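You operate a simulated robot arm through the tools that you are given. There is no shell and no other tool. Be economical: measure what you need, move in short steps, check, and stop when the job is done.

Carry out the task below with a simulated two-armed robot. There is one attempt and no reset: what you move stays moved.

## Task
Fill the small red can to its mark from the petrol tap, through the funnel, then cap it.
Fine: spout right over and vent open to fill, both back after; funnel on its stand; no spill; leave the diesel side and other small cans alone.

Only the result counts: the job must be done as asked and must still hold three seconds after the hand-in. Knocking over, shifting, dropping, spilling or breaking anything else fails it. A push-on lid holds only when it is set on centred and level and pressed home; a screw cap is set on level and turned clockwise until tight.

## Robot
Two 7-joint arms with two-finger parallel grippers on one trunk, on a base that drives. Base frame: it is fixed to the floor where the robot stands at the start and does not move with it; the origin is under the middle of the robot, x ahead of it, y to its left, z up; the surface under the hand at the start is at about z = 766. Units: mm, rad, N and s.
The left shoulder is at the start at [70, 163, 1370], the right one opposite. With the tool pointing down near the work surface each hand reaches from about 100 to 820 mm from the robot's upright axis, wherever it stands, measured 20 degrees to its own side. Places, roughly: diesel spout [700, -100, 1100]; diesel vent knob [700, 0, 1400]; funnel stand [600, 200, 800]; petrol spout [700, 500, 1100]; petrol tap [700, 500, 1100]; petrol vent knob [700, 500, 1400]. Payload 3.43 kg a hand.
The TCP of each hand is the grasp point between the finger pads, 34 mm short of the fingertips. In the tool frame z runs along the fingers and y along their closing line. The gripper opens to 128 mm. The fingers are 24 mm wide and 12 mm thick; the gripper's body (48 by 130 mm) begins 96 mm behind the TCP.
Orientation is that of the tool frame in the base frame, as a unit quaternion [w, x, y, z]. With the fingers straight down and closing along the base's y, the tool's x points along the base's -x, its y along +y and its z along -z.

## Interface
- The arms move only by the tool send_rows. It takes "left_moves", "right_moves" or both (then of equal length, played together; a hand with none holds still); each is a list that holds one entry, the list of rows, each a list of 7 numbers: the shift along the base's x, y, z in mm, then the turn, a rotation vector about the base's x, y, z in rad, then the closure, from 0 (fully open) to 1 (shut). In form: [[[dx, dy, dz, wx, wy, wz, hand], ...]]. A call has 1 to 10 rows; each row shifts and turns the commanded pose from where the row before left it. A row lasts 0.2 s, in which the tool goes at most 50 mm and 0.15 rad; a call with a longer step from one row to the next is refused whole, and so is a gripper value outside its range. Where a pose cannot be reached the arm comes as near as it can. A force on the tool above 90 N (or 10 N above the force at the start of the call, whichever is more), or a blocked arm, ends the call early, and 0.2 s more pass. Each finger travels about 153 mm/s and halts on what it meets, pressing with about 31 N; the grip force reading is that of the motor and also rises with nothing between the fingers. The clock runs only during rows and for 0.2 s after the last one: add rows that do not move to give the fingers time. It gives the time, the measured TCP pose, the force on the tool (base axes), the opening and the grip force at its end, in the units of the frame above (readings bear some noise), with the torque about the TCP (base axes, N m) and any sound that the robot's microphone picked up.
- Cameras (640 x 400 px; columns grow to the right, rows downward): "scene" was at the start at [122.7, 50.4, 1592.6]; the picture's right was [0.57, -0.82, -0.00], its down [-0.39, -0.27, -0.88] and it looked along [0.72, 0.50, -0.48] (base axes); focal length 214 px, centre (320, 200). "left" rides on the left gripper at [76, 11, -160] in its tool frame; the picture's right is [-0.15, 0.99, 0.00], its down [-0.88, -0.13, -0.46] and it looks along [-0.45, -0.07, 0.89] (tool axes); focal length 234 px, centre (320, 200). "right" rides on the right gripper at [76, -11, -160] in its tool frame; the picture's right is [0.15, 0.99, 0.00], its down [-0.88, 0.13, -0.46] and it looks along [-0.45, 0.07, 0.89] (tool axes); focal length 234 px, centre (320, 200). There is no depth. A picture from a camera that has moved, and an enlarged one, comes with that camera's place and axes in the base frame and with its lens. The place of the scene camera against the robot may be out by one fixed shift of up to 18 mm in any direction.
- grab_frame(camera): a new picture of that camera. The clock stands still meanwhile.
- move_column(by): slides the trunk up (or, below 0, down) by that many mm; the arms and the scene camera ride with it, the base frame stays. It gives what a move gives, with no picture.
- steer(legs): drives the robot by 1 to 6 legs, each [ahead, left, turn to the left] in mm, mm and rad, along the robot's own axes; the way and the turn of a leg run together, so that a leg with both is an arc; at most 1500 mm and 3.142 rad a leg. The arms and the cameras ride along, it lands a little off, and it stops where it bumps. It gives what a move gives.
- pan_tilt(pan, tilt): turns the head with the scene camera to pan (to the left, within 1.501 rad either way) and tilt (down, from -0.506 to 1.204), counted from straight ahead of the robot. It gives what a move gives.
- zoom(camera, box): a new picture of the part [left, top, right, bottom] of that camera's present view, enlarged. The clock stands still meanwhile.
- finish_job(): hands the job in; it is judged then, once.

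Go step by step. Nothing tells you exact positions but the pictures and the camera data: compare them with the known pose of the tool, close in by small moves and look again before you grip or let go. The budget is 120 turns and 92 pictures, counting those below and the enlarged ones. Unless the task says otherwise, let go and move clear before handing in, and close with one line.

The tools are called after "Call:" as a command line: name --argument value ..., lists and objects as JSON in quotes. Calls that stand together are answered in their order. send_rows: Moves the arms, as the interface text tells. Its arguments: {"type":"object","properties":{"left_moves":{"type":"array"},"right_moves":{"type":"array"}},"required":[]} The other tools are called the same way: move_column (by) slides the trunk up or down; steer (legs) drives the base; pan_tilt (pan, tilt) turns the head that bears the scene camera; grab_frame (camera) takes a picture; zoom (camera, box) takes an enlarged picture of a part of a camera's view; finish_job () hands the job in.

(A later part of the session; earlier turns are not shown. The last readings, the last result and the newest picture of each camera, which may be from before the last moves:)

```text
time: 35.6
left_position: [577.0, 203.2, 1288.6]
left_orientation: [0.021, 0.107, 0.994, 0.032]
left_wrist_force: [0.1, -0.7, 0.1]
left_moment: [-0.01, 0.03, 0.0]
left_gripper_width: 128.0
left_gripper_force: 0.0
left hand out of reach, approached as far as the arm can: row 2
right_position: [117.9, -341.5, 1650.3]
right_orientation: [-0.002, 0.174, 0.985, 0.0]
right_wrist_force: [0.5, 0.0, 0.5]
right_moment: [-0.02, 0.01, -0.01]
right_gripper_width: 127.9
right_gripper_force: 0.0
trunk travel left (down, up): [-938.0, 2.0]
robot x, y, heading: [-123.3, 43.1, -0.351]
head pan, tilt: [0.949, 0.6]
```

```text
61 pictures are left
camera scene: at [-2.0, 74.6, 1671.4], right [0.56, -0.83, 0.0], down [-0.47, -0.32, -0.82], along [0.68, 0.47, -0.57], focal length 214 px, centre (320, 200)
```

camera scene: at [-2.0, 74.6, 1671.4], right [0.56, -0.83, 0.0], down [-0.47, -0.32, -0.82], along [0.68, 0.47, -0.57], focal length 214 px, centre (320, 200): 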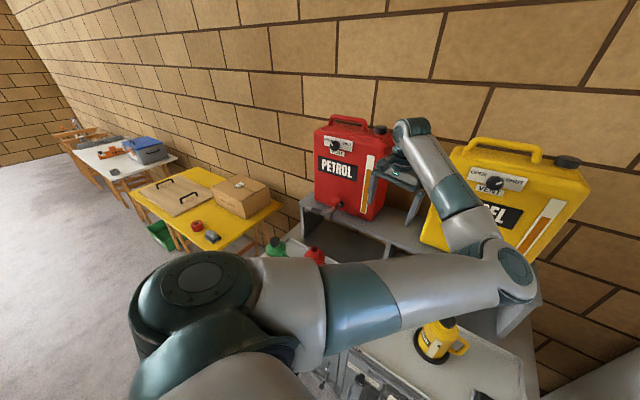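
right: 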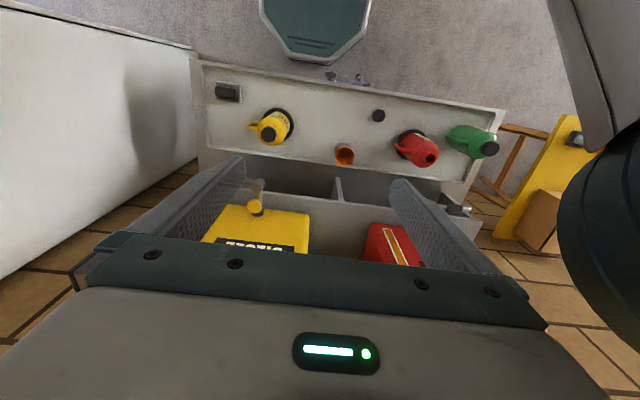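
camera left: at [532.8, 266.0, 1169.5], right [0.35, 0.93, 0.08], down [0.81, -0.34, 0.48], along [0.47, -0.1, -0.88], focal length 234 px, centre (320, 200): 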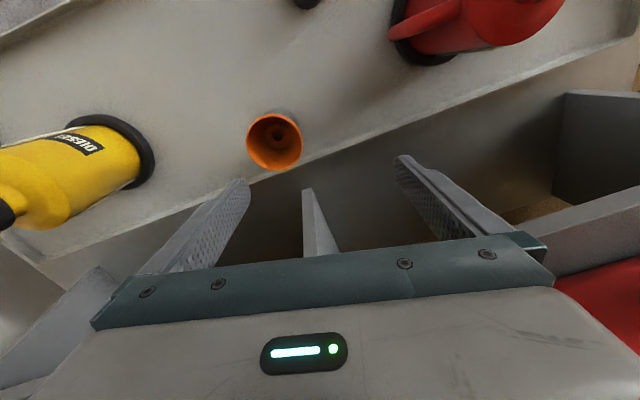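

The tool yaw is likely hitting a wrist limit because the forearm points left. I yaw the hand counter-clockwise to relieve it, level it, and test descending over the funnel.

Call:
send_rows --left_moves '[[[0, 0, 0, -0.059, 0.049, 0, 0], [4, 0, 0, 0, 0, 0.15, 0], [4, 0, 0, 0, 0, 0.15, 0], [4, 0, 0, 0, 0, 0.15, 0], [4, 0, -20, 0, 0, 0.15, 0], [4, 0, -30, 0, 0, 0.15, 0], [0, 0, -40, 0, 0, 0.0, 0], [0, 0, -40, 0, 0, 0.0, 0], [0, 0, -40, 0, 0, 0.0, 0], [0, 0, -30, 0, 0, 0.0, 0]]]'

Call:
grab_frame --camera "scene"

Call:
grab_frame --camera "left"

```text
time: 37.8
left_position: [593.2, 201.4, 1090.6]
left_orientation: [-0.001, -0.264, 0.964, 0.0]
left_wrist_force: [0.2, 0.6, 0.2]
left_moment: [0.04, 0.02, -0.02]
left_gripper_width: 127.8
left_gripper_force: 0.0
right_position: [117.5, -339.6, 1650.5]
right_orientation: [0.0, 0.175, 0.985, 0.0]
right_wrist_force: [-0.1, 0.7, -0.1]
right_moment: [0.0, 0.01, 0.01]
right_gripper_width: 128.0
right_gripper_force: 0.1
trunk travel left (down, up): [-938.0, 2.0]
robot x, y, heading: [-121.5, 45.6, -0.355]
head pan, tilt: [0.949, 0.6]
```

```text
60 pictures are left
camera scene: at [-3.3, 75.4, 1671.6], right [0.56, -0.83, 0.0], down [-0.47, -0.32, -0.82], along [0.68, 0.47, -0.57], focal length 214 px, centre (320, 200)
```

scene: 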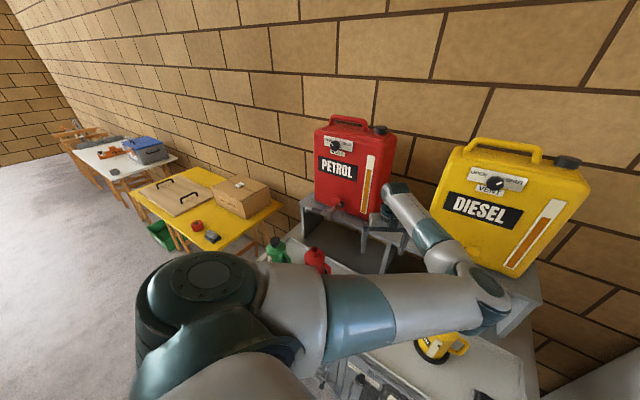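

```text
59 pictures are left
camera left: at [521.9, 170.9, 1250.0], right [-0.38, 0.93, 0.0], down [0.82, 0.34, 0.46], along [0.42, 0.17, -0.89], focal length 234 px, centre (320, 200)
```

left: 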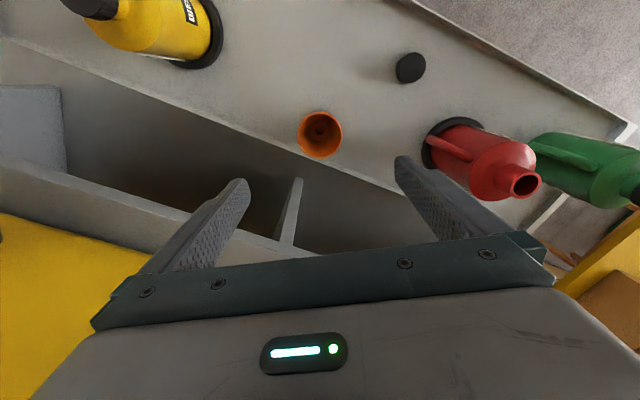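

Relieved: reach is now fine. The funnel is at about [598, 202], rim ≈75 mm wide. I descend to just above it.

Call:
send_rows --left_moves '[[[2, 0, -30, 0, 0, 0, 0], [2, 0, -30, 0, 0, 0, 0], [1, 0, -30, 0, 0, 0, 0], [0, 0, -30, 0, 0, 0, 0], [0, 0, -20, 0, 0, 0, 0], [0, 0, 0, 0, 0, 0, 0]]]'

Call:
grab_frame --camera "left"

Call:
grab_frame --camera "scene"

```text
time: 39.2
left_position: [600.7, 202.6, 952.7]
left_orientation: [0.0, -0.264, 0.965, 0.0]
left_wrist_force: [-0.5, -1.0, -0.1]
left_moment: [0.03, 0.02, -0.03]
left_gripper_width: 127.9
left_gripper_force: 0.1
right_position: [117.9, -339.4, 1650.4]
right_orientation: [0.0, 0.174, 0.985, 0.0]
right_wrist_force: [0.3, 0.0, 0.5]
right_moment: [-0.06, 0.02, 0.03]
right_gripper_width: 128.1
right_gripper_force: 0.0
trunk travel left (down, up): [-938.0, 2.0]
robot x, y, heading: [-123.6, 46.9, -0.355]
head pan, tilt: [0.949, 0.6]
```

```text
58 pictures are left
camera left: at [528.9, 172.9, 1111.8], right [-0.38, 0.93, 0.0], down [0.82, 0.34, 0.46], along [0.42, 0.17, -0.89], focal length 234 px, centre (320, 200)
```

left: 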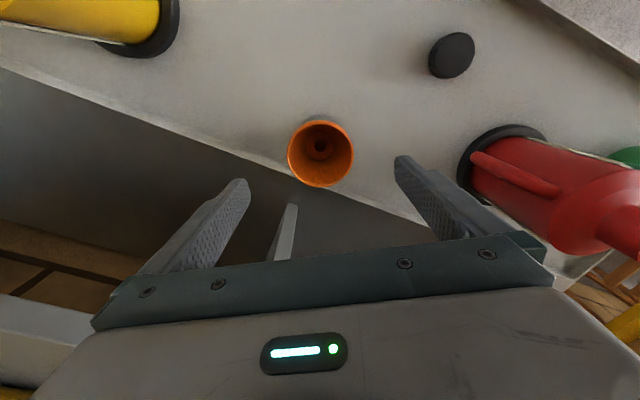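

```text
57 pictures are left
camera scene: at [-3.9, 75.1, 1671.6], right [0.56, -0.83, 0.0], down [-0.47, -0.32, -0.83], along [0.68, 0.47, -0.56], focal length 214 px, centre (320, 200)
```

scene: 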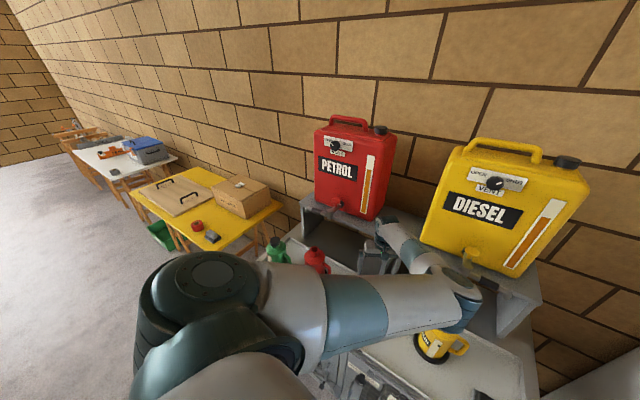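

Rim centre is about [597, 200], z≈856. I lower the open fingers around it and close.

Call:
send_rows --left_moves '[[[-2, -1, -30, 0, 0, 0, 0], [-2, -1, -30, 0, 0, 0, 0], [0, 0, -25, 0, 0, 0, 0], [0, 0, -20, 0, 0, 0, 0], [0, 0, 0, 0, 0, 0, 0]]]'

Call:
grab_frame --camera "left"

```text
time: 40.4
left_position: [595.5, 199.7, 847.0]
left_orientation: [-0.001, -0.264, 0.964, 0.0]
left_wrist_force: [-0.4, -0.2, 0.0]
left_moment: [0.02, -0.01, -0.01]
left_gripper_width: 128.1
left_gripper_force: 0.0
right_position: [117.7, -341.2, 1651.7]
right_orientation: [0.0, 0.175, 0.985, 0.0]
right_wrist_force: [0.1, -0.9, 0.2]
right_moment: [0.02, -0.01, -0.02]
right_gripper_width: 128.1
right_gripper_force: 0.1
trunk travel left (down, up): [-938.0, 2.0]
robot x, y, heading: [-119.6, 41.5, -0.348]
head pan, tilt: [0.949, 0.6]
```

```text
56 pictures are left
camera left: at [523.4, 170.2, 1006.7], right [-0.38, 0.93, 0.0], down [0.82, 0.34, 0.46], along [0.42, 0.17, -0.89], focal length 234 px, centre (320, 200)
```

left: 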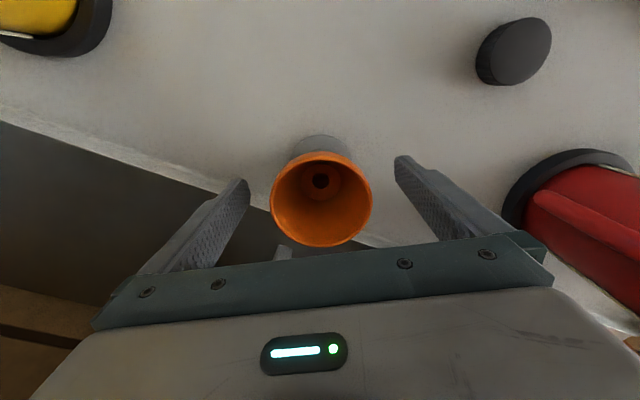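

Centred well. Closing on the funnel.

Call:
send_rows --left_moves '[[[0, 0, 0, 0, 0, 0, 0.3], [0, 0, 0, 0, 0, 0, 0.42], [0, 0, 0, 0, 0, 0, 0.5], [0, 0, 0, 0, 0, 0, 0.55], [0, 0, 0, 0, 0, 0, 0.55]]]'

Call:
send_rows --left_moves '[[[0, 0, 10, 0, 0, 0, 0.55], [0, 0, 20, 0, 0, 0, 0.55], [0, 0, 20, 0, 0, 0, 0.55], [0, 0, 0, 0, 0, 0, 0.55]]]'

Call:
grab_frame --camera "left"

```text
time: 41.6
left_position: [594.2, 200.9, 846.6]
left_orientation: [0.0, -0.264, 0.965, 0.001]
left_wrist_force: [0.7, -0.8, 0.6]
left_moment: [0.01, 0.01, -0.04]
left_gripper_width: 75.0
left_gripper_force: 30.9
right_position: [117.7, -341.5, 1651.0]
right_orientation: [0.0, 0.174, 0.985, 0.001]
right_wrist_force: [-0.1, 0.8, -1.1]
right_moment: [0.01, -0.04, 0.0]
right_gripper_width: 127.9
right_gripper_force: 0.1
trunk travel left (down, up): [-938.0, 2.0]
robot x, y, heading: [-120.7, 41.8, -0.353]
head pan, tilt: [0.949, 0.6]
```

```text
time: 42.6
left_position: [597.2, 200.0, 896.5]
left_orientation: [0.0, -0.264, 0.965, 0.0]
left_wrist_force: [-0.4, -0.4, -0.1]
left_moment: [-0.01, -0.03, 0.0]
left_gripper_width: 57.2
left_gripper_force: 0.0
right_position: [118.5, -341.0, 1650.4]
right_orientation: [0.0, 0.175, 0.985, 0.0]
right_wrist_force: [-0.2, -0.1, 0.9]
right_moment: [0.0, -0.03, 0.0]
right_gripper_width: 128.0
right_gripper_force: 0.2
trunk travel left (down, up): [-938.0, 2.0]
robot x, y, heading: [-119.8, 43.5, -0.354]
head pan, tilt: [0.949, 0.6]
```

```text
55 pictures are left
camera left: at [525.5, 169.7, 1055.8], right [-0.38, 0.93, 0.0], down [0.82, 0.34, 0.46], along [0.42, 0.17, -0.89], focal length 234 px, centre (320, 200)
```

left: 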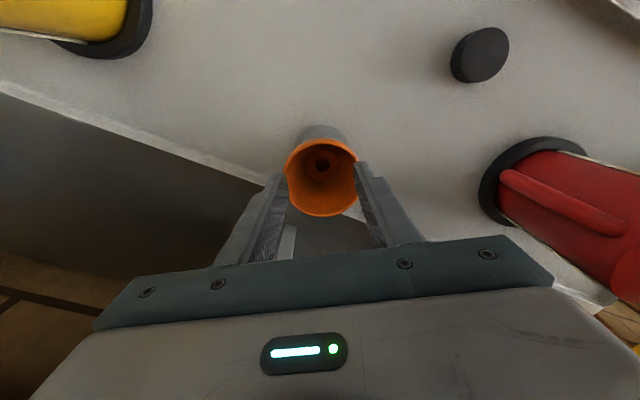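

The grip slipped and the funnel stayed on its stand. I re-open, lower so the rim sits at the grasp point, grip harder and lift slowly.

Call:
send_rows --left_moves '[[[0, 0, 0, 0, 0, 0, 0.3], [0, 0, 0, 0, 0, 0, 0.2], [0, 0, -25, 0, 0, 0, 0.2], [-2, 0, -22, 0, 0, 0, 0.2], [0, 0, 0, 0, 0, 0, 0.2]]]'

Call:
send_rows --left_moves '[[[0, 0, 0, 0, 0, 0, 0.4], [0, 0, 0, 0, 0, 0, 0.6], [0, 0, 0, 0, 0, 0, 0.9], [0, 0, 0, 0, 0, 0, 1], [0, 0, 0, 0, 0, 0, 1]]]'

Call:
send_rows --left_moves '[[[0, 0, 3, 0, 0, 0, 1], [0, 0, 3, 0, 0, 0, 1], [0, 0, 4, 0, 0, 0, 1]]]'

Call:
grab_frame --camera "left"

```text
time: 43.8
left_position: [593.8, 203.6, 849.6]
left_orientation: [0.0, -0.264, 0.965, 0.0]
left_wrist_force: [1.0, -0.9, 0.1]
left_moment: [-0.02, -0.02, 0.03]
left_gripper_width: 102.5
left_gripper_force: 0.0
right_position: [116.6, -341.5, 1650.9]
right_orientation: [0.0, 0.175, 0.985, 0.0]
right_wrist_force: [-0.3, -0.6, 0.0]
right_moment: [0.02, 0.03, -0.02]
right_gripper_width: 128.0
right_gripper_force: 0.1
trunk travel left (down, up): [-938.0, 2.0]
robot x, y, heading: [-120.2, 44.6, -0.348]
head pan, tilt: [0.949, 0.6]
```

```text
time: 45.0
left_position: [593.1, 202.6, 849.2]
left_orientation: [0.0, -0.264, 0.965, 0.0]
left_wrist_force: [-0.1, -0.6, -0.3]
left_moment: [0.03, 0.03, -0.05]
left_gripper_width: 75.0
left_gripper_force: 31.2
right_position: [116.3, -341.4, 1651.6]
right_orientation: [0.0, 0.175, 0.985, 0.0]
right_wrist_force: [0.4, 0.1, 0.5]
right_moment: [0.01, -0.07, -0.01]
right_gripper_width: 127.7
right_gripper_force: 0.2
trunk travel left (down, up): [-938.0, 2.0]
robot x, y, heading: [-121.3, 46.1, -0.35]
head pan, tilt: [0.949, 0.6]
```

```text
time: 45.8
left_position: [592.4, 202.0, 859.8]
left_orientation: [-0.001, -0.264, 0.964, 0.0]
left_wrist_force: [0.8, 0.1, 0.2]
left_moment: [0.03, 0.0, 0.04]
left_gripper_width: 75.2
left_gripper_force: 31.1
right_position: [117.9, -340.0, 1649.6]
right_orientation: [0.0, 0.175, 0.985, 0.0]
right_wrist_force: [-0.4, 0.0, -0.2]
right_moment: [0.0, -0.04, 0.01]
right_gripper_width: 128.1
right_gripper_force: 0.0
trunk travel left (down, up): [-938.0, 2.0]
robot x, y, heading: [-120.3, 46.1, -0.352]
head pan, tilt: [0.949, 0.6]
```

```text
54 pictures are left
camera left: at [521.5, 172.6, 1018.8], right [-0.38, 0.93, 0.0], down [0.82, 0.34, 0.45], along [0.42, 0.17, -0.89], focal length 234 px, centre (320, 200)
```

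left: 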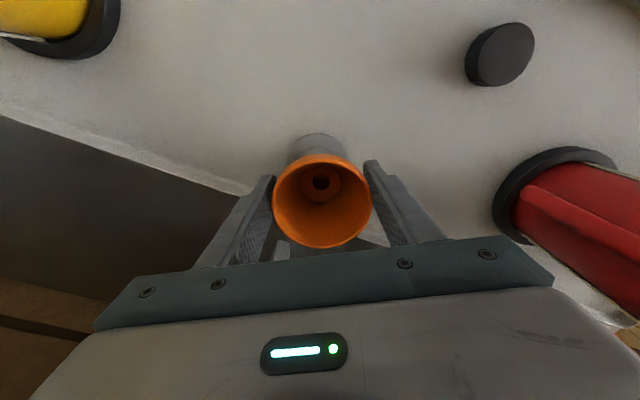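

The funnel seems to be rising with the hand this time. I lift slowly further and check.

Call:
send_rows --left_moves '[[[0, 0, 6, 0, 0, 0, 1], [0, 0, 6, 0, 0, 0, 1], [0, 0, 8, 0, 0, 0, 1], [0, 0, 8, 0, 0, 0, 1], [0, 0, 8, 0, 0, 0, 1], [0, 0, 8, 0, 0, 0, 1], [0, 0, 8, 0, 0, 0, 1], [0, 0, 8, 0, 0, 0, 1]]]'

Call:
grab_frame --camera "left"

```text
time: 47.6
left_position: [592.8, 200.3, 921.2]
left_orientation: [0.001, -0.263, 0.965, 0.001]
left_wrist_force: [0.5, 0.1, -0.3]
left_moment: [-0.01, 0.01, 0.04]
left_gripper_width: 75.2
left_gripper_force: 31.3
right_position: [117.4, -341.7, 1649.1]
right_orientation: [0.0, 0.175, 0.985, 0.0]
right_wrist_force: [0.1, -0.8, 0.3]
right_moment: [-0.03, 0.0, -0.01]
right_gripper_width: 128.0
right_gripper_force: 0.0
trunk travel left (down, up): [-938.0, 2.0]
robot x, y, heading: [-121.0, 45.9, -0.353]
head pan, tilt: [0.949, 0.6]
```

```text
53 pictures are left
camera left: at [520.9, 171.0, 1079.8], right [-0.38, 0.93, 0.0], down [0.82, 0.34, 0.46], along [0.42, 0.17, -0.89], focal length 234 px, centre (320, 200)
```

left: 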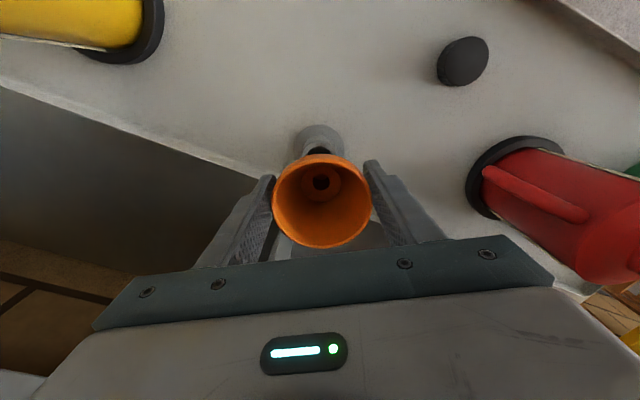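

Funnel is held. I raise it above the can mouth height.

Call:
send_rows --left_moves '[[[0, 0, 15, 0, 0, 0, 1], [0, 0, 18, 0, 0, 0, 1], [0, 0, 18, 0, 0, 0, 1], [0, 0, 18, 0, 0, 0, 1], [0, 0, 18, 0, 0, 0, 1], [0, 0, 18, 0, 0, 0, 1], [0, 0, 18, 0, 0, 0, 1], [0, 0, 18, 0, 0, 0, 1], [0, 0, 18, 0, 0, 0, 1], [0, 0, 15, 0, 0, 0, 1]]]'

Call:
send_rows --left_moves '[[[-6, 14, 0, 0, 0, 0, 1], [-6, 18, 0, 0, 0, 0, 1], [-6, 18, 0, 0, 0, 0, 1], [-6, 18, 0, 0, 0, 0, 1], [-6, 18, 0, 0, 0, 0, 1], [-6, 18, 0, 0, 0, 0, 1], [-6, 18, 0, 0, 0, 0, 1], [-6, 18, 0, 0, 0, 0, 1], [-6, 14, 0, 0, 0, 0, 1]]]'

Call:
grab_frame --camera "left"

Call:
grab_frame --camera "scene"

```text
time: 49.8
left_position: [594.2, 201.9, 1094.0]
left_orientation: [0.001, -0.263, 0.965, -0.001]
left_wrist_force: [0.0, 0.2, -0.3]
left_moment: [0.01, 0.02, -0.04]
left_gripper_width: 75.3
left_gripper_force: 31.0
right_position: [116.3, -341.3, 1650.2]
right_orientation: [0.0, 0.175, 0.985, 0.0]
right_wrist_force: [-1.3, 0.4, 1.0]
right_moment: [-0.04, -0.05, 0.0]
right_gripper_width: 128.0
right_gripper_force: 0.2
trunk travel left (down, up): [-938.0, 2.0]
robot x, y, heading: [-120.3, 43.9, -0.347]
head pan, tilt: [0.949, 0.6]
```

```text
time: 51.8
left_position: [539.4, 356.5, 1094.3]
left_orientation: [-0.001, -0.263, 0.965, -0.001]
left_wrist_force: [0.5, 0.1, -0.7]
left_moment: [0.0, 0.02, 0.01]
left_gripper_width: 75.1
left_gripper_force: 30.9
right_position: [117.0, -339.5, 1650.4]
right_orientation: [0.0, 0.175, 0.984, 0.0]
right_wrist_force: [-0.5, -0.3, 0.6]
right_moment: [-0.01, 0.01, 0.0]
right_gripper_width: 128.0
right_gripper_force: 0.1
trunk travel left (down, up): [-938.0, 2.0]
robot x, y, heading: [-120.2, 42.9, -0.349]
head pan, tilt: [0.949, 0.6]
```

```text
52 pictures are left
camera left: at [468.0, 327.3, 1254.3], right [-0.38, 0.93, 0.0], down [0.82, 0.34, 0.45], along [0.42, 0.17, -0.89], focal length 234 px, centre (320, 200)
```

left: 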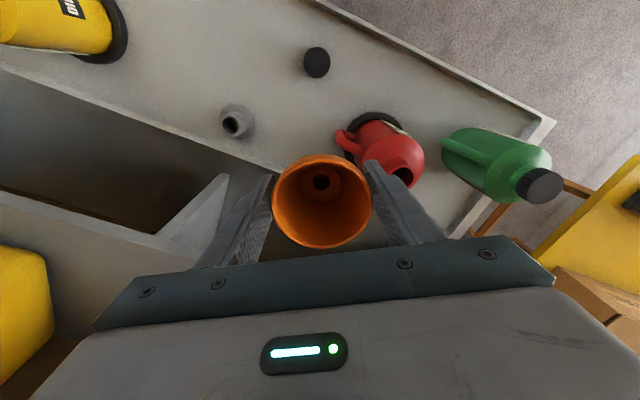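

```text
51 pictures are left
camera scene: at [-3.6, 76.0, 1671.5], right [0.56, -0.83, 0.0], down [-0.47, -0.32, -0.82], along [0.68, 0.47, -0.57], focal length 214 px, centre (320, 200)
```

scene: 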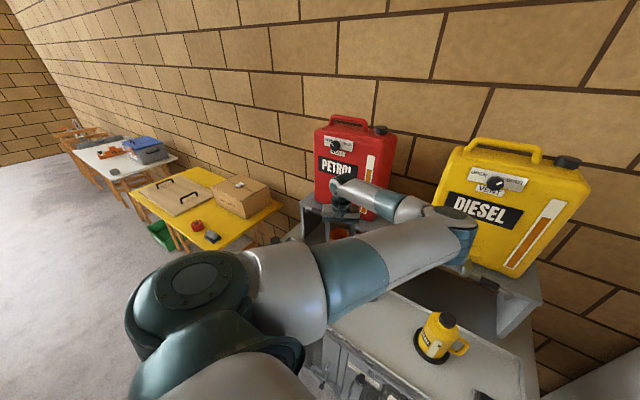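

Can mouth is at about [535, 469, 950]. I move over it and then judge alignment.

Call:
send_rows --left_moves '[[[-0.5, 14, 0, 0, 0, 0, 1], [-0.5, 14, 0, 0, 0, 0, 1], [-0.5, 14, 0, 0, 0, 0, 1], [-0.5, 14, 0, 0, 0, 0, 1], [-0.5, 14, 0, 0, 0, 0, 1], [-0.5, 14, 0, 0, 0, 0, 1], [-0.5, 14, 0, 0, 0, 0, 1], [-0.5, 12, 0, 0, 0, 0, 1], [0, 0, 0, 0, 0, 0, 1]]]'

Call:
grab_frame --camera "left"

Call:
zoom --camera "scene" --box '[240, 160, 400, 260]'

```text
time: 53.8
left_position: [534.7, 465.6, 1095.1]
left_orientation: [0.001, -0.264, 0.965, 0.0]
left_wrist_force: [-0.4, -0.2, -0.6]
left_moment: [-0.04, -0.03, 0.01]
left_gripper_width: 74.9
left_gripper_force: 30.8
right_position: [117.5, -342.0, 1650.5]
right_orientation: [0.0, 0.175, 0.985, 0.0]
right_wrist_force: [0.0, 1.4, 0.3]
right_moment: [0.03, 0.02, -0.02]
right_gripper_width: 128.2
right_gripper_force: 0.1
trunk travel left (down, up): [-938.0, 2.0]
robot x, y, heading: [-120.3, 42.4, -0.349]
head pan, tilt: [0.949, 0.6]
```

```text
50 pictures are left
camera left: at [464.1, 436.3, 1254.3], right [-0.38, 0.93, 0.0], down [0.82, 0.34, 0.46], along [0.42, 0.17, -0.89], focal length 234 px, centre (320, 200)
```

left: 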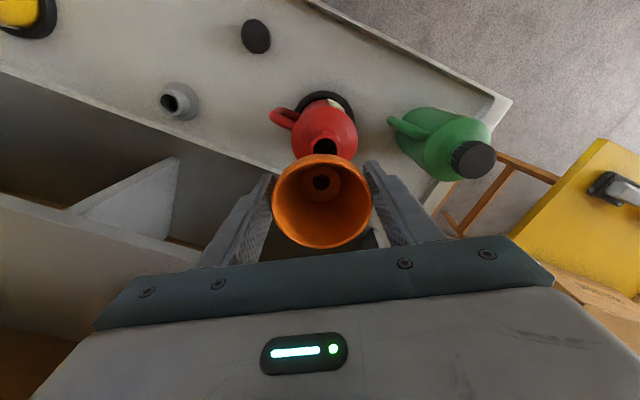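

```text
4.00 times, centred on (320, 210) of scene
camera zoom: at [-3.5, 75.2, 1671.5], right [0.56, -0.83, 0.0], down [-0.47, -0.32, -0.83], along [0.68, 0.47, -0.56], focal length 858 px, centre (320, 160)
```

zoom: 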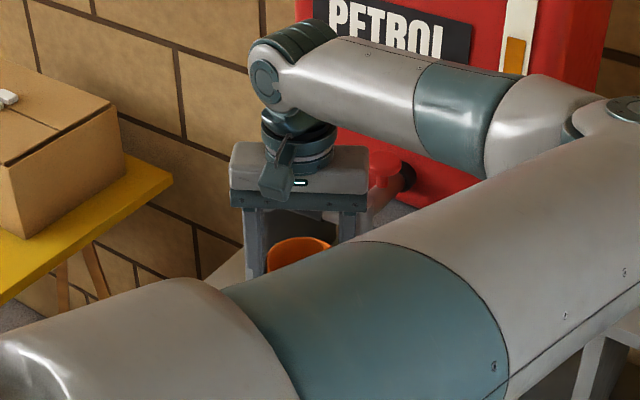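

Mouth refined to about [532.5, 470, 960]; the funnel axis is at [536, 465.5]. I correct and descend partway.

Call:
send_rows --left_moves '[[[-2, 2.5, 0, 0, 0, 0, 1], [-2, 2, 0, 0, 0, 0, 1], [0, 0, -8, 0, 0, 0, 1], [0, 0, -8, 0, 0, 0, 1], [0, 0, -8, 0, 0, 0, 1], [0, 0, -6, 0, 0, 0, 1], [0, 0, 0, 0, 0, 0, 1]]]'

Call:
grab_frame --camera "left"

```text
time: 55.4
left_position: [532.1, 471.6, 1063.8]
left_orientation: [0.0, -0.263, 0.965, 0.0]
left_wrist_force: [0.1, 0.2, -0.3]
left_moment: [0.03, -0.01, 0.01]
left_gripper_width: 75.0
left_gripper_force: 31.3
right_position: [117.0, -339.9, 1650.1]
right_orientation: [0.0, 0.174, 0.985, 0.0]
right_wrist_force: [-0.6, -0.8, -0.6]
right_moment: [0.0, -0.01, -0.03]
right_gripper_width: 128.0
right_gripper_force: 0.0
trunk travel left (down, up): [-938.0, 2.0]
robot x, y, heading: [-122.6, 43.3, -0.35]
head pan, tilt: [0.949, 0.6]
```

```text
48 pictures are left
camera left: at [460.5, 441.5, 1223.7], right [-0.38, 0.93, 0.0], down [0.82, 0.34, 0.46], along [0.42, 0.17, -0.89], focal length 234 px, centre (320, 200)
```

left: 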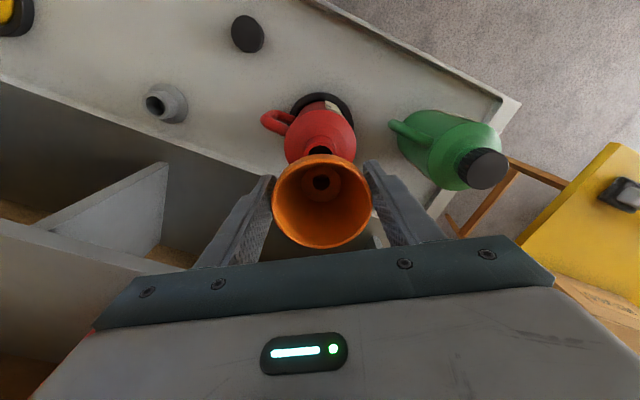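

Call:
zoom --camera "left" --box '[272, 120, 368, 180]'

```text
6.67 times, centred on (320, 150) of left
camera zoom: at [460.5, 441.5, 1223.7], right [-0.38, 0.93, 0.0], down [0.82, 0.34, 0.46], along [0.42, 0.17, -0.89], focal length 1561 px, centre (320, 533)
```

zoom: 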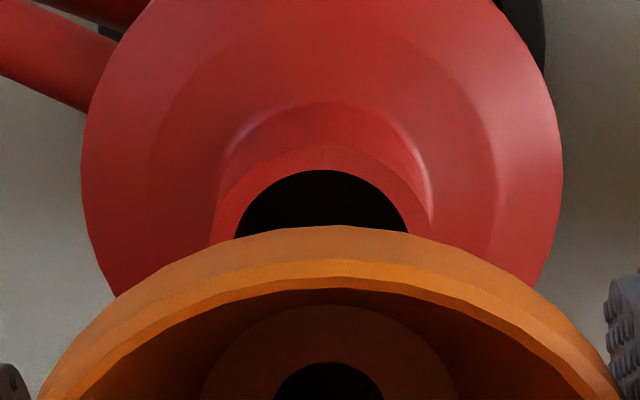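

Mouth is ~30 mm inside; axis offset only ~3 mm. I correct by +2.5 in x and descend gently.

Call:
send_rows --left_moves '[[[2.5, 0, 0, 0, 0, 0, 1], [0, 0, -7, 0, 0, 0, 1], [0, 0, -7, 0, 0, 0, 1], [0, 0, -7, 0, 0, 0, 1], [0, 0, -7, 0, 0, 0, 1], [0, 0, -5, 0, 0, 0, 1]]]'

Call:
zoom --camera "left" --box '[224, 90, 416, 210]'

```text
time: 56.8
left_position: [534.7, 468.5, 1035.3]
left_orientation: [0.003, -0.264, 0.965, 0.0]
left_wrist_force: [4.3, 3.6, 16.5]
left_moment: [0.3, -0.55, 0.02]
left_gripper_width: 75.2
left_gripper_force: 30.9
right_position: [114.1, -342.9, 1650.8]
right_orientation: [0.0, 0.174, 0.985, 0.001]
right_wrist_force: [0.4, -0.5, 0.3]
right_moment: [0.02, 0.0, 0.0]
right_gripper_width: 127.9
right_gripper_force: 0.1
trunk travel left (down, up): [-938.0, 2.0]
robot x, y, heading: [-124.2, 42.8, -0.349]
head pan, tilt: [0.949, 0.6]
```

```text
3.33 times, centred on (320, 150) of left
camera zoom: at [461.9, 439.0, 1193.5], right [-0.38, 0.93, 0.0], down [0.82, 0.33, 0.46], along [0.43, 0.17, -0.89], focal length 781 px, centre (320, 367)
```

zoom: 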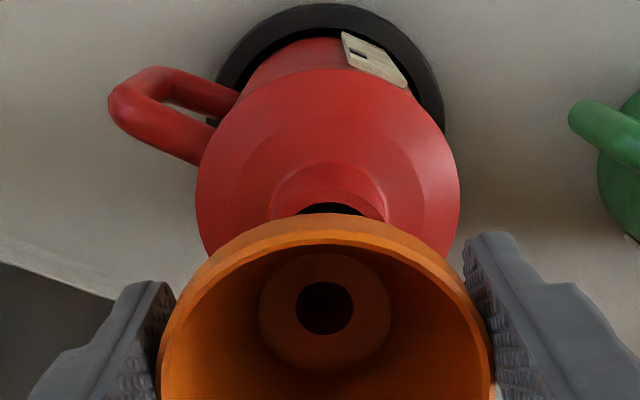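

The stem tip touches the mouth edge at 16 N. I lift slightly, shift by about (+1.5, +2.5) toward the mouth centre and try again.

Call:
send_rows --left_moves '[[[0, 0, 8, 0, 0, 0, 1], [1.5, 2.5, 0, 0, 0, 0, 1], [0, 0, 0, 0, 0, 0, 1]]]'

Call:
zoom --camera "left" --box '[224, 90, 416, 210]'

```text
time: 57.6
left_position: [535.3, 470.7, 1039.9]
left_orientation: [0.0, -0.264, 0.965, -0.001]
left_wrist_force: [0.0, -0.8, 0.0]
left_moment: [0.02, -0.01, -0.01]
left_gripper_width: 75.1
left_gripper_force: 31.1
right_position: [117.4, -340.1, 1650.2]
right_orientation: [0.0, 0.174, 0.985, -0.001]
right_wrist_force: [-0.6, 0.1, 0.5]
right_moment: [-0.01, -0.02, -0.01]
right_gripper_width: 128.2
right_gripper_force: 0.0
trunk travel left (down, up): [-938.0, 2.0]
robot x, y, heading: [-121.7, 44.2, -0.35]
head pan, tilt: [0.949, 0.6]
```

```text
3.33 times, centred on (320, 150) of left
camera zoom: at [464.8, 441.9, 1199.5], right [-0.38, 0.93, 0.0], down [0.82, 0.34, 0.45], along [0.42, 0.17, -0.89], focal length 781 px, centre (320, 367)
```

zoom: 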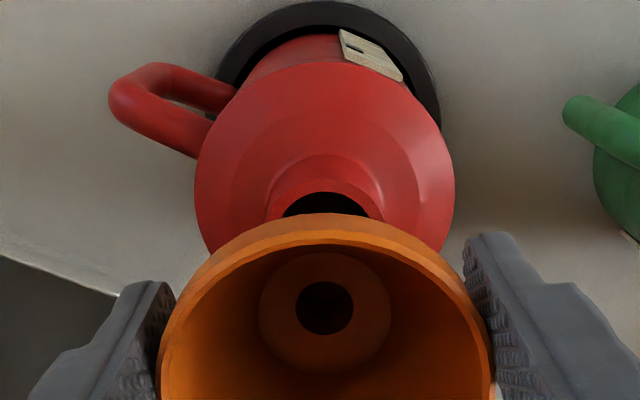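

Torque and geometry both say the stem is slightly too far forward. Shift −3 mm in x and descend in small steps.

Call:
send_rows --left_moves '[[[-3, -0.5, 0, 0, 0, 0, 1], [0, 0, 0, 0, 0, 0, 1], [0, 0, -5, 0, 0, 0, 1], [0, 0, -5, 0, 0, 0, 1], [0, 0, -4, 0, 0, 0, 1]]]'

```text
time: 58.8
left_position: [531.3, 471.2, 1027.6]
left_orientation: [0.001, -0.264, 0.965, 0.0]
left_wrist_force: [-1.8, -2.0, 21.1]
left_moment: [0.2, -0.12, -0.02]
left_gripper_width: 75.6
left_gripper_force: 31.0
right_position: [114.0, -341.8, 1650.1]
right_orientation: [0.001, 0.174, 0.985, 0.001]
right_wrist_force: [0.7, 0.2, 0.1]
right_moment: [-0.01, 0.01, 0.0]
right_gripper_width: 128.0
right_gripper_force: 0.0
trunk travel left (down, up): [-938.0, 2.0]
robot x, y, heading: [-124.5, 42.3, -0.355]
head pan, tilt: [0.949, 0.6]
```

Call:
grab_frame --camera "left"

Call:
zoom --camera "scene" --box '[250, 180, 378, 260]'

```text
44 pictures are left
camera left: at [459.4, 441.0, 1186.7], right [-0.38, 0.93, 0.0], down [0.82, 0.34, 0.46], along [0.42, 0.17, -0.89], focal length 234 px, centre (320, 200)
```

left: 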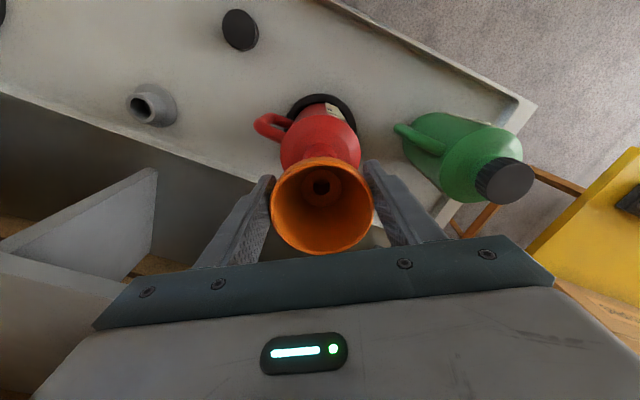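

```text
5.00 times, centred on (314, 220) of scene
camera zoom: at [-6.4, 73.3, 1672.0], right [0.56, -0.83, 0.0], down [-0.47, -0.32, -0.83], along [0.68, 0.47, -0.56], focal length 1072 px, centre (350, 100)
```

zoom: 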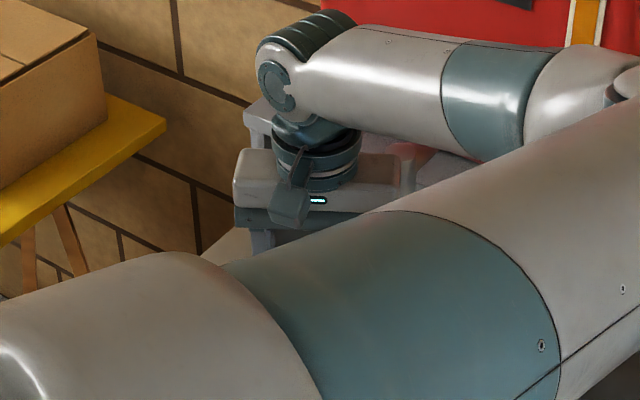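

I'm unsure whether the stem is inside the neck, so I lift off a bit, shift aside, and measure the mouth height properly.

Call:
send_rows --left_moves '[[[0, 0, 15, 0, 0, 0, 1], [0, 0, 20, 0, 0, 0, 1], [0, 0, 20, 0, 0, 0, 1], [0, -15, 0, 0, 0, 0, 1], [0, -20, 0, 0, 0, 0, 1], [0, -20, 0, 0, 0, 0, 1], [0, -20, 0, 0, 0, 0, 1], [0, -10, 0, 0, 0, 0, 1], [0, 0, 0, 0, 0, 0, 1]]]'

Call:
zoom --camera "left" --box '[240, 80, 560, 280]'

Call:
zoom --camera "scene" --box '[250, 200, 378, 280]'

```text
time: 60.8
left_position: [531.0, 387.2, 1080.3]
left_orientation: [0.0, -0.263, 0.965, 0.0]
left_wrist_force: [0.4, 0.3, 0.0]
left_moment: [0.0, -0.03, 0.04]
left_gripper_width: 75.0
left_gripper_force: 31.0
right_position: [117.2, -340.4, 1651.2]
right_orientation: [0.0, 0.174, 0.985, 0.0]
right_wrist_force: [0.2, -0.3, 0.6]
right_moment: [-0.01, 0.0, -0.01]
right_gripper_width: 128.0
right_gripper_force: 0.0
trunk travel left (down, up): [-938.0, 2.0]
robot x, y, heading: [-121.1, 44.3, -0.354]
head pan, tilt: [0.949, 0.6]
```

```text
2.00 times, centred on (400, 180) of left
camera zoom: at [460.0, 357.6, 1240.4], right [-0.38, 0.93, 0.0], down [0.82, 0.34, 0.46], along [0.42, 0.17, -0.89], focal length 468 px, centre (160, 240)
```

zoom: 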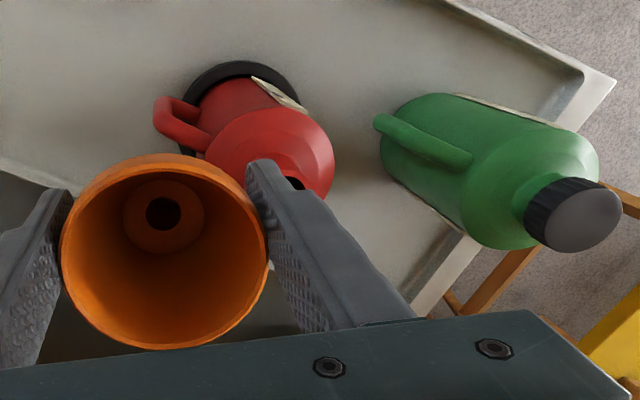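

```text
5.00 times, centred on (314, 240) of scene
camera zoom: at [-3.6, 75.8, 1671.5], right [0.56, -0.83, 0.0], down [-0.47, -0.32, -0.82], along [0.68, 0.47, -0.57], focal length 1072 px, centre (350, 0)
```

zoom: 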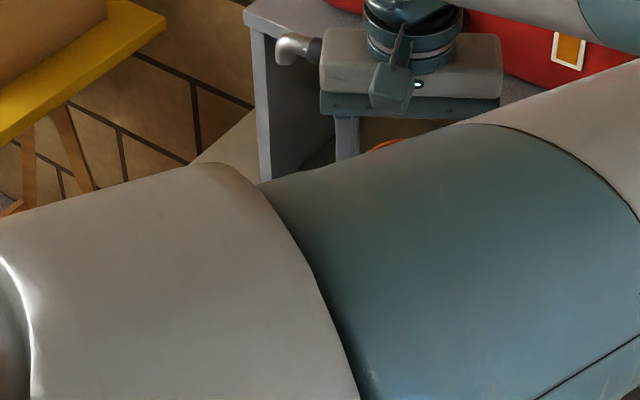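

The can axis works out nearer x≈528 with the mouth near z≈980, i.e. the bowl had touched the mouth's edge while the stem was in. I re-centre and descend gently.

Call:
send_rows --left_moves '[[[-1.5, 15, 0, 0, 0, 0, 1], [-1.5, 20, 0, 0, 0, 0, 1], [-1.5, 20, 0, 0, 0, 0, 1], [0, 20, 0, 0, 0, 0, 1], [0, 6, 0, 0, 0, 0, 1], [0, 0, -14, 0, 0, 0, 1], [0, 0, -14, 0, 0, 0, 1], [0, 0, -8, 0, 0, 0, 1], [0, 0, 0, 0, 0, 0, 1]]]'

Call:
zoom --camera "left" --box '[224, 90, 416, 210]'

```text
time: 62.8
left_position: [526.7, 468.4, 1043.5]
left_orientation: [0.0, -0.265, 0.964, 0.0]
left_wrist_force: [0.6, 0.2, -1.0]
left_moment: [-0.03, -0.02, -0.02]
left_gripper_width: 75.1
left_gripper_force: 30.6
right_position: [116.1, -342.3, 1649.8]
right_orientation: [0.001, 0.175, 0.985, -0.001]
right_wrist_force: [0.7, 0.5, 0.2]
right_moment: [0.04, 0.0, -0.01]
right_gripper_width: 128.0
right_gripper_force: 0.0
trunk travel left (down, up): [-938.0, 2.0]
robot x, y, heading: [-121.8, 41.7, -0.351]
head pan, tilt: [0.949, 0.6]
```

```text
3.33 times, centred on (320, 150) of left
camera zoom: at [456.7, 438.0, 1201.9], right [-0.38, 0.93, 0.0], down [0.82, 0.34, 0.46], along [0.42, 0.17, -0.89], focal length 781 px, centre (320, 367)
```

zoom: 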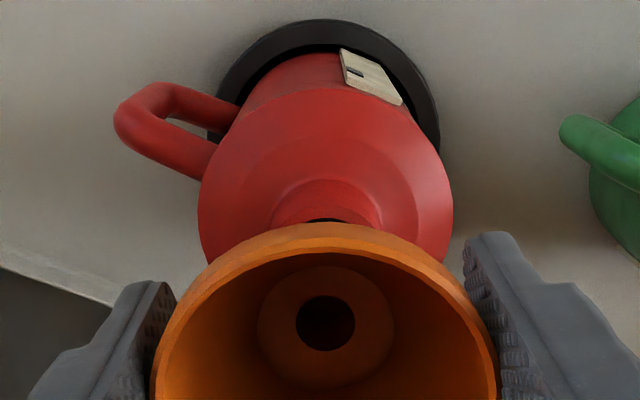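

Lateral alignment is good. Descend in small steps.

Call:
send_rows --left_moves '[[[-1, 0, -4, 0, 0, 0, 1], [0, 0, -4, 0, 0, 0, 1], [0, 0, -4, 0, 0, 0, 1], [0, 0, 0, 0, 0, 0, 1]]]'

```text
time: 63.8
left_position: [525.2, 468.8, 1030.1]
left_orientation: [0.0, -0.264, 0.964, 0.0]
left_wrist_force: [-0.7, 0.5, -0.3]
left_moment: [0.03, -0.01, 0.04]
left_gripper_width: 75.1
left_gripper_force: 31.3
right_position: [117.1, -341.5, 1651.1]
right_orientation: [0.0, 0.174, 0.985, 0.0]
right_wrist_force: [-0.8, 0.6, -1.0]
right_moment: [0.01, 0.01, 0.01]
right_gripper_width: 128.1
right_gripper_force: 0.0
trunk travel left (down, up): [-938.0, 2.0]
robot x, y, heading: [-121.8, 41.4, -0.351]
head pan, tilt: [0.949, 0.6]
```

Call:
send_rows --left_moves '[[[0, 0, -4, 0, 0, 0, 1], [0, 0, -4, 0, 0, 0, 1], [0, 0, 0, 0, 0, 0, 1]]]'

```text
time: 64.6
left_position: [525.5, 467.9, 1023.8]
left_orientation: [0.001, -0.264, 0.965, 0.0]
left_wrist_force: [-0.4, 0.7, -0.7]
left_moment: [0.02, 0.0, 0.01]
left_gripper_width: 75.0
left_gripper_force: 31.1
right_position: [116.6, -340.9, 1650.5]
right_orientation: [0.001, 0.175, 0.985, 0.0]
right_wrist_force: [0.1, 1.3, 1.1]
right_moment: [-0.03, 0.03, -0.01]
right_gripper_width: 127.9
right_gripper_force: 0.1
trunk travel left (down, up): [-938.0, 2.0]
robot x, y, heading: [-118.1, 41.2, -0.353]
head pan, tilt: [0.949, 0.6]
```

No contact yet and we are below the earlier stop; continue.

Call:
send_rows --left_moves '[[[0, 0, -4, 0, 0, 0, 1], [0, 0, -4, 0, 0, 0, 1], [0, 0, -4, 0, 0, 0, 1], [0, 0, 0, 0, 0, 0, 1]]]'

Call:
send_rows --left_moves '[[[0, 0, -4, 0, 0, 0, 1], [0, 0, -4, 0, 0, 0, 1], [0, 0, 0, 0, 0, 0, 1]]]'

```text
time: 65.6
left_position: [524.8, 468.2, 1010.8]
left_orientation: [-0.002, -0.264, 0.965, -0.001]
left_wrist_force: [0.0, 0.4, -0.3]
left_moment: [0.0, 0.01, 0.01]
left_gripper_width: 75.3
left_gripper_force: 31.1
right_position: [117.2, -341.3, 1650.7]
right_orientation: [0.0, 0.175, 0.985, 0.0]
right_wrist_force: [-0.2, -0.2, -0.3]
right_moment: [-0.03, 0.02, 0.03]
right_gripper_width: 128.1
right_gripper_force: 0.1
trunk travel left (down, up): [-938.0, 2.0]
robot x, y, heading: [-120.9, 45.6, -0.35]
head pan, tilt: [0.949, 0.6]
```

```text
time: 66.4
left_position: [527.7, 468.3, 1004.2]
left_orientation: [-0.001, -0.264, 0.965, 0.0]
left_wrist_force: [0.1, -0.6, -0.5]
left_moment: [-0.01, 0.0, 0.01]
left_gripper_width: 74.9
left_gripper_force: 31.5
right_position: [116.7, -339.9, 1649.7]
right_orientation: [-0.001, 0.174, 0.985, 0.0]
right_wrist_force: [0.0, 0.4, -0.3]
right_moment: [0.03, 0.01, 0.0]
right_gripper_width: 127.8
right_gripper_force: 0.1
trunk travel left (down, up): [-938.0, 2.0]
robot x, y, heading: [-124.7, 43.3, -0.346]
head pan, tilt: [0.949, 0.6]
```

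Call:
grab_frame --camera "left"

Call:
zoom --camera "scene" --box '[250, 180, 378, 260]'

```text
39 pictures are left
camera left: at [455.8, 438.3, 1163.1], right [-0.38, 0.93, 0.0], down [0.82, 0.34, 0.46], along [0.42, 0.17, -0.89], focal length 234 px, centre (320, 200)
```

left: 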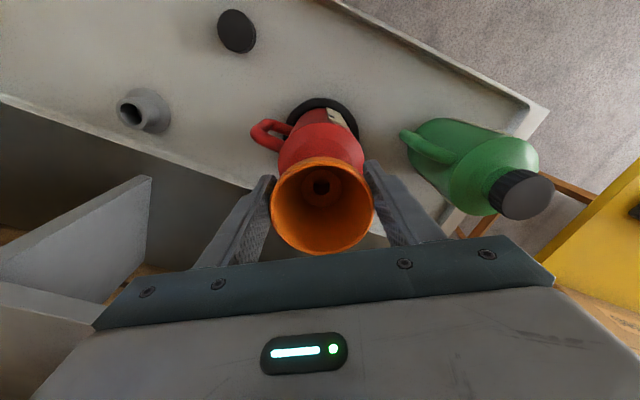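

```text
5.00 times, centred on (314, 220) of scene
camera zoom: at [-3.5, 75.4, 1671.5], right [0.56, -0.83, 0.0], down [-0.47, -0.32, -0.83], along [0.68, 0.47, -0.57], focal length 1072 px, centre (350, 100)
```

zoom: 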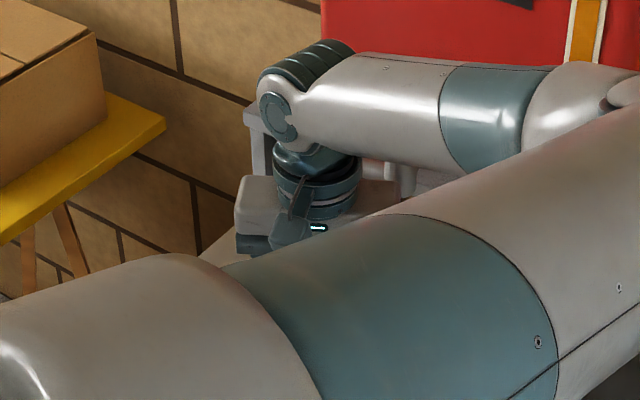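

Looks in line; continue to seat.

Call:
send_rows --left_moves '[[[0, 0, -4, 0, 0, 0, 1], [0, 0, -4, 0, 0, 0, 1], [0, 0, 0, 0, 0, 0, 1]]]'

Call:
send_rows --left_moves '[[[0, 0, -3, 0, 0, 0, 1], [0, 0, -2, 0, 0, 0, 1], [0, 0, 0, 0, 0, 0, 1]]]'

```text
time: 67.2
left_position: [527.3, 467.9, 997.4]
left_orientation: [0.001, -0.264, 0.965, 0.0]
left_wrist_force: [3.0, 0.4, 21.1]
left_moment: [-0.11, 0.08, 0.03]
left_gripper_width: 75.7
left_gripper_force: 30.8
right_position: [115.8, -341.2, 1651.6]
right_orientation: [0.0, 0.175, 0.985, 0.0]
right_wrist_force: [0.8, -1.1, -0.1]
right_moment: [-0.02, -0.01, -0.01]
right_gripper_width: 128.2
right_gripper_force: 0.0
trunk travel left (down, up): [-938.0, 2.0]
robot x, y, heading: [-120.1, 43.0, -0.351]
head pan, tilt: [0.949, 0.6]
```

```text
time: 68.0
left_position: [526.2, 466.9, 991.6]
left_orientation: [0.001, -0.264, 0.965, 0.001]
left_wrist_force: [4.2, 0.9, 19.7]
left_moment: [0.12, -0.38, -0.03]
left_gripper_width: 74.9
left_gripper_force: 30.6
right_position: [115.3, -343.6, 1651.3]
right_orientation: [0.0, 0.175, 0.985, 0.0]
right_wrist_force: [0.7, -0.8, -0.1]
right_moment: [-0.02, -0.01, -0.01]
right_gripper_width: 127.9
right_gripper_force: 0.0
trunk travel left (down, up): [-938.0, 2.0]
robot x, y, heading: [-117.6, 43.4, -0.356]
head pan, tilt: [0.949, 0.6]
```

It seated at rim ≈1010 with a central vertical force, matching the stand's geometry. I release and rise.

Call:
send_rows --left_moves '[[[0, 0, 3, 0, 0, 0, 1], [0, 0, 0, 0, 0, 0, 0.38], [0, 0, 0, 0, 0, 0, 0.3], [0, 0, 0, 0, 0, 0, 0.1], [0, 0, 0, 0, 0, 0, 0.1], [0, 0, 20, 0, 0, 0, 0.1], [0, 0, 30, 0, 0, 0, 0.1], [0, 0, 30, 0, 0, 0, 0.1]]]'

Call:
grab_frame --camera "left"

```text
time: 69.8
left_position: [527.5, 469.5, 1075.2]
left_orientation: [0.0, -0.264, 0.965, 0.0]
left_wrist_force: [0.2, -0.5, 0.4]
left_moment: [0.0, -0.03, 0.0]
left_gripper_width: 115.3
left_gripper_force: 0.1
right_position: [117.0, -340.7, 1651.4]
right_orientation: [0.0, 0.175, 0.985, 0.0]
right_wrist_force: [0.8, 0.9, -0.1]
right_moment: [0.03, -0.02, 0.02]
right_gripper_width: 128.3
right_gripper_force: 0.0
trunk travel left (down, up): [-938.0, 2.0]
robot x, y, heading: [-123.0, 47.7, -0.351]
head pan, tilt: [0.949, 0.6]
```

```text
37 pictures are left
camera left: at [455.4, 438.7, 1234.5], right [-0.38, 0.93, 0.0], down [0.82, 0.34, 0.46], along [0.42, 0.17, -0.89], focal length 234 px, centre (320, 200)
```

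left: 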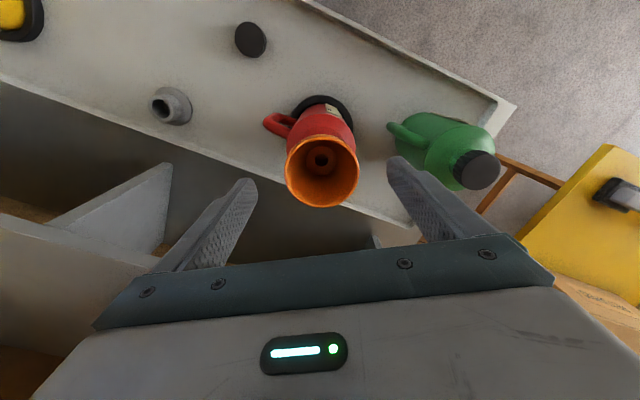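

The funnel stands well in the can, rim centre ≈[529, 471, 1012]. Next I look closely at the spout and tap from above with the left camera.

Call:
send_rows --left_moves '[[[0, 0, 40, 0, 0, 0, 0.3], [0, 10, 40, 0, 0, 0, 0.6], [5, 20, 40, 0, 0, 0, 1], [10, 25, 35, 0, 0, 0, 1], [10, 15, 0, 0, 0, 0, 1], [10, 0, 0, 0, 0, 0, 1], [0, 0, 0, 0, 0, 0, 1]]]'

Call:
grab_frame --camera "left"

Call:
grab_frame --camera "scene"

```text
time: 71.4
left_position: [561.1, 536.2, 1227.7]
left_orientation: [0.0, -0.265, 0.964, 0.001]
left_wrist_force: [-1.3, -0.5, 0.1]
left_moment: [0.02, 0.0, -0.01]
left_gripper_width: 0.0
left_gripper_force: 31.3
right_position: [116.8, -341.0, 1651.0]
right_orientation: [0.0, 0.175, 0.985, 0.0]
right_wrist_force: [-0.1, 0.3, 0.9]
right_moment: [0.01, -0.03, 0.05]
right_gripper_width: 127.9
right_gripper_force: 0.0
trunk travel left (down, up): [-938.0, 2.0]
robot x, y, heading: [-121.5, 43.9, -0.351]
head pan, tilt: [0.949, 0.6]
```

```text
36 pictures are left
camera left: at [491.0, 507.4, 1387.4], right [-0.38, 0.93, 0.0], down [0.82, 0.34, 0.46], along [0.42, 0.17, -0.89], focal length 234 px, centre (320, 200)
```

left: 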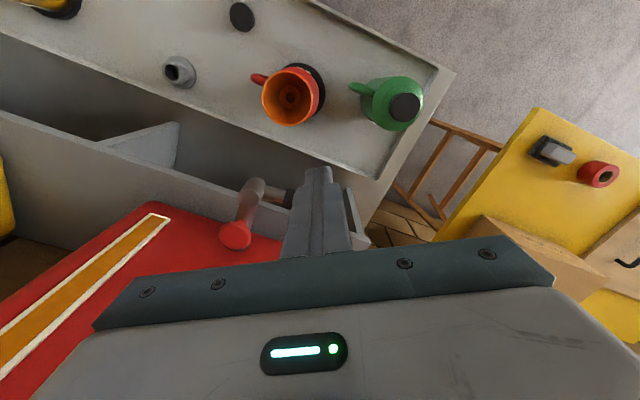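

```text
35 pictures are left
camera scene: at [-3.7, 75.1, 1671.5], right [0.56, -0.83, 0.0], down [-0.47, -0.32, -0.83], along [0.68, 0.47, -0.56], focal length 214 px, centre (320, 200)
```

scene: 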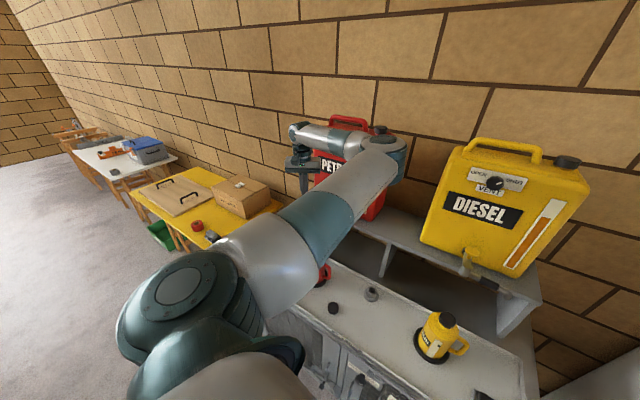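

Pivot is ≈[648, 475], spout arm along +y with the sleeve near y≈540, z≈1072; the mushroom tap ≈[705, 473, 1116]. I'll reach over with tilted closed fingers behind the sleeve, and pull it round.

Call:
send_rows --left_moves '[[[10, 2, 0, 0, -0.12, 0, 1], [20, 2, 0, 0, -0.12, 0, 1], [25, 2, 0, 0, -0.11, 0, 1], [25, 2, -20, 0, 0, 0, 1], [20, 1, -30, 0, 0, 0, 1], [15, 0, -30, 0, 0, 0, 1], [0, 0, 0, 0, 0, 0, 1]]]'

Call:
grab_frame --camera "left"

Call:
zoom --camera "scene" --box '[250, 100, 410, 200]'

```text
time: 73.0
left_position: [677.6, 549.2, 1150.4]
left_orientation: [0.168, -0.259, 0.95, -0.046]
left_wrist_force: [-0.6, -0.5, 0.0]
left_moment: [0.01, 0.02, 0.01]
left_gripper_width: 0.0
left_gripper_force: 31.4
right_position: [116.1, -340.4, 1650.1]
right_orientation: [-0.001, 0.174, 0.985, 0.0]
right_wrist_force: [-0.3, 1.0, 1.2]
right_moment: [-0.02, 0.02, 0.0]
right_gripper_width: 128.1
right_gripper_force: 0.0
trunk travel left (down, up): [-938.0, 2.0]
robot x, y, heading: [-122.3, 45.5, -0.349]
head pan, tilt: [0.949, 0.6]
```

```text
34 pictures are left
camera left: at [556.1, 518.4, 1275.1], right [-0.35, 0.93, -0.13], down [0.62, 0.34, 0.71], along [0.7, 0.17, -0.69], focal length 234 px, centre (320, 200)
```

left: 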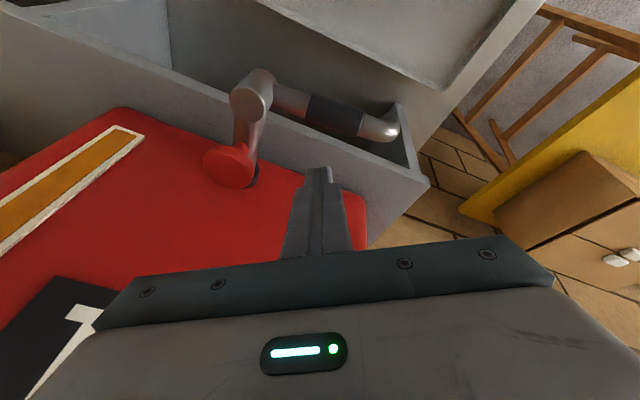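

```text
4.00 times, centred on (330, 150) of scene
camera zoom: at [-3.9, 75.0, 1671.6], right [0.56, -0.83, 0.0], down [-0.47, -0.32, -0.83], along [0.68, 0.47, -0.56], focal length 858 px, centre (280, 400)
```

zoom: 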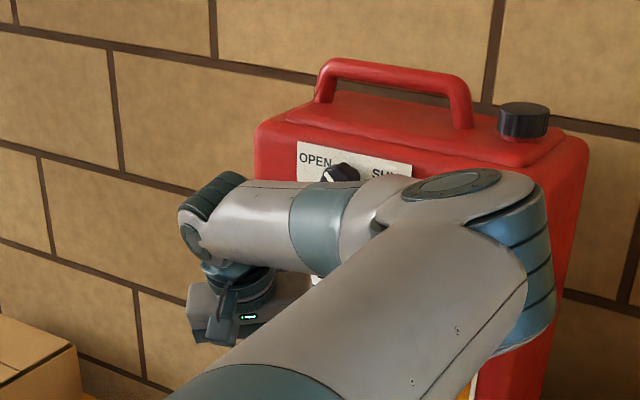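

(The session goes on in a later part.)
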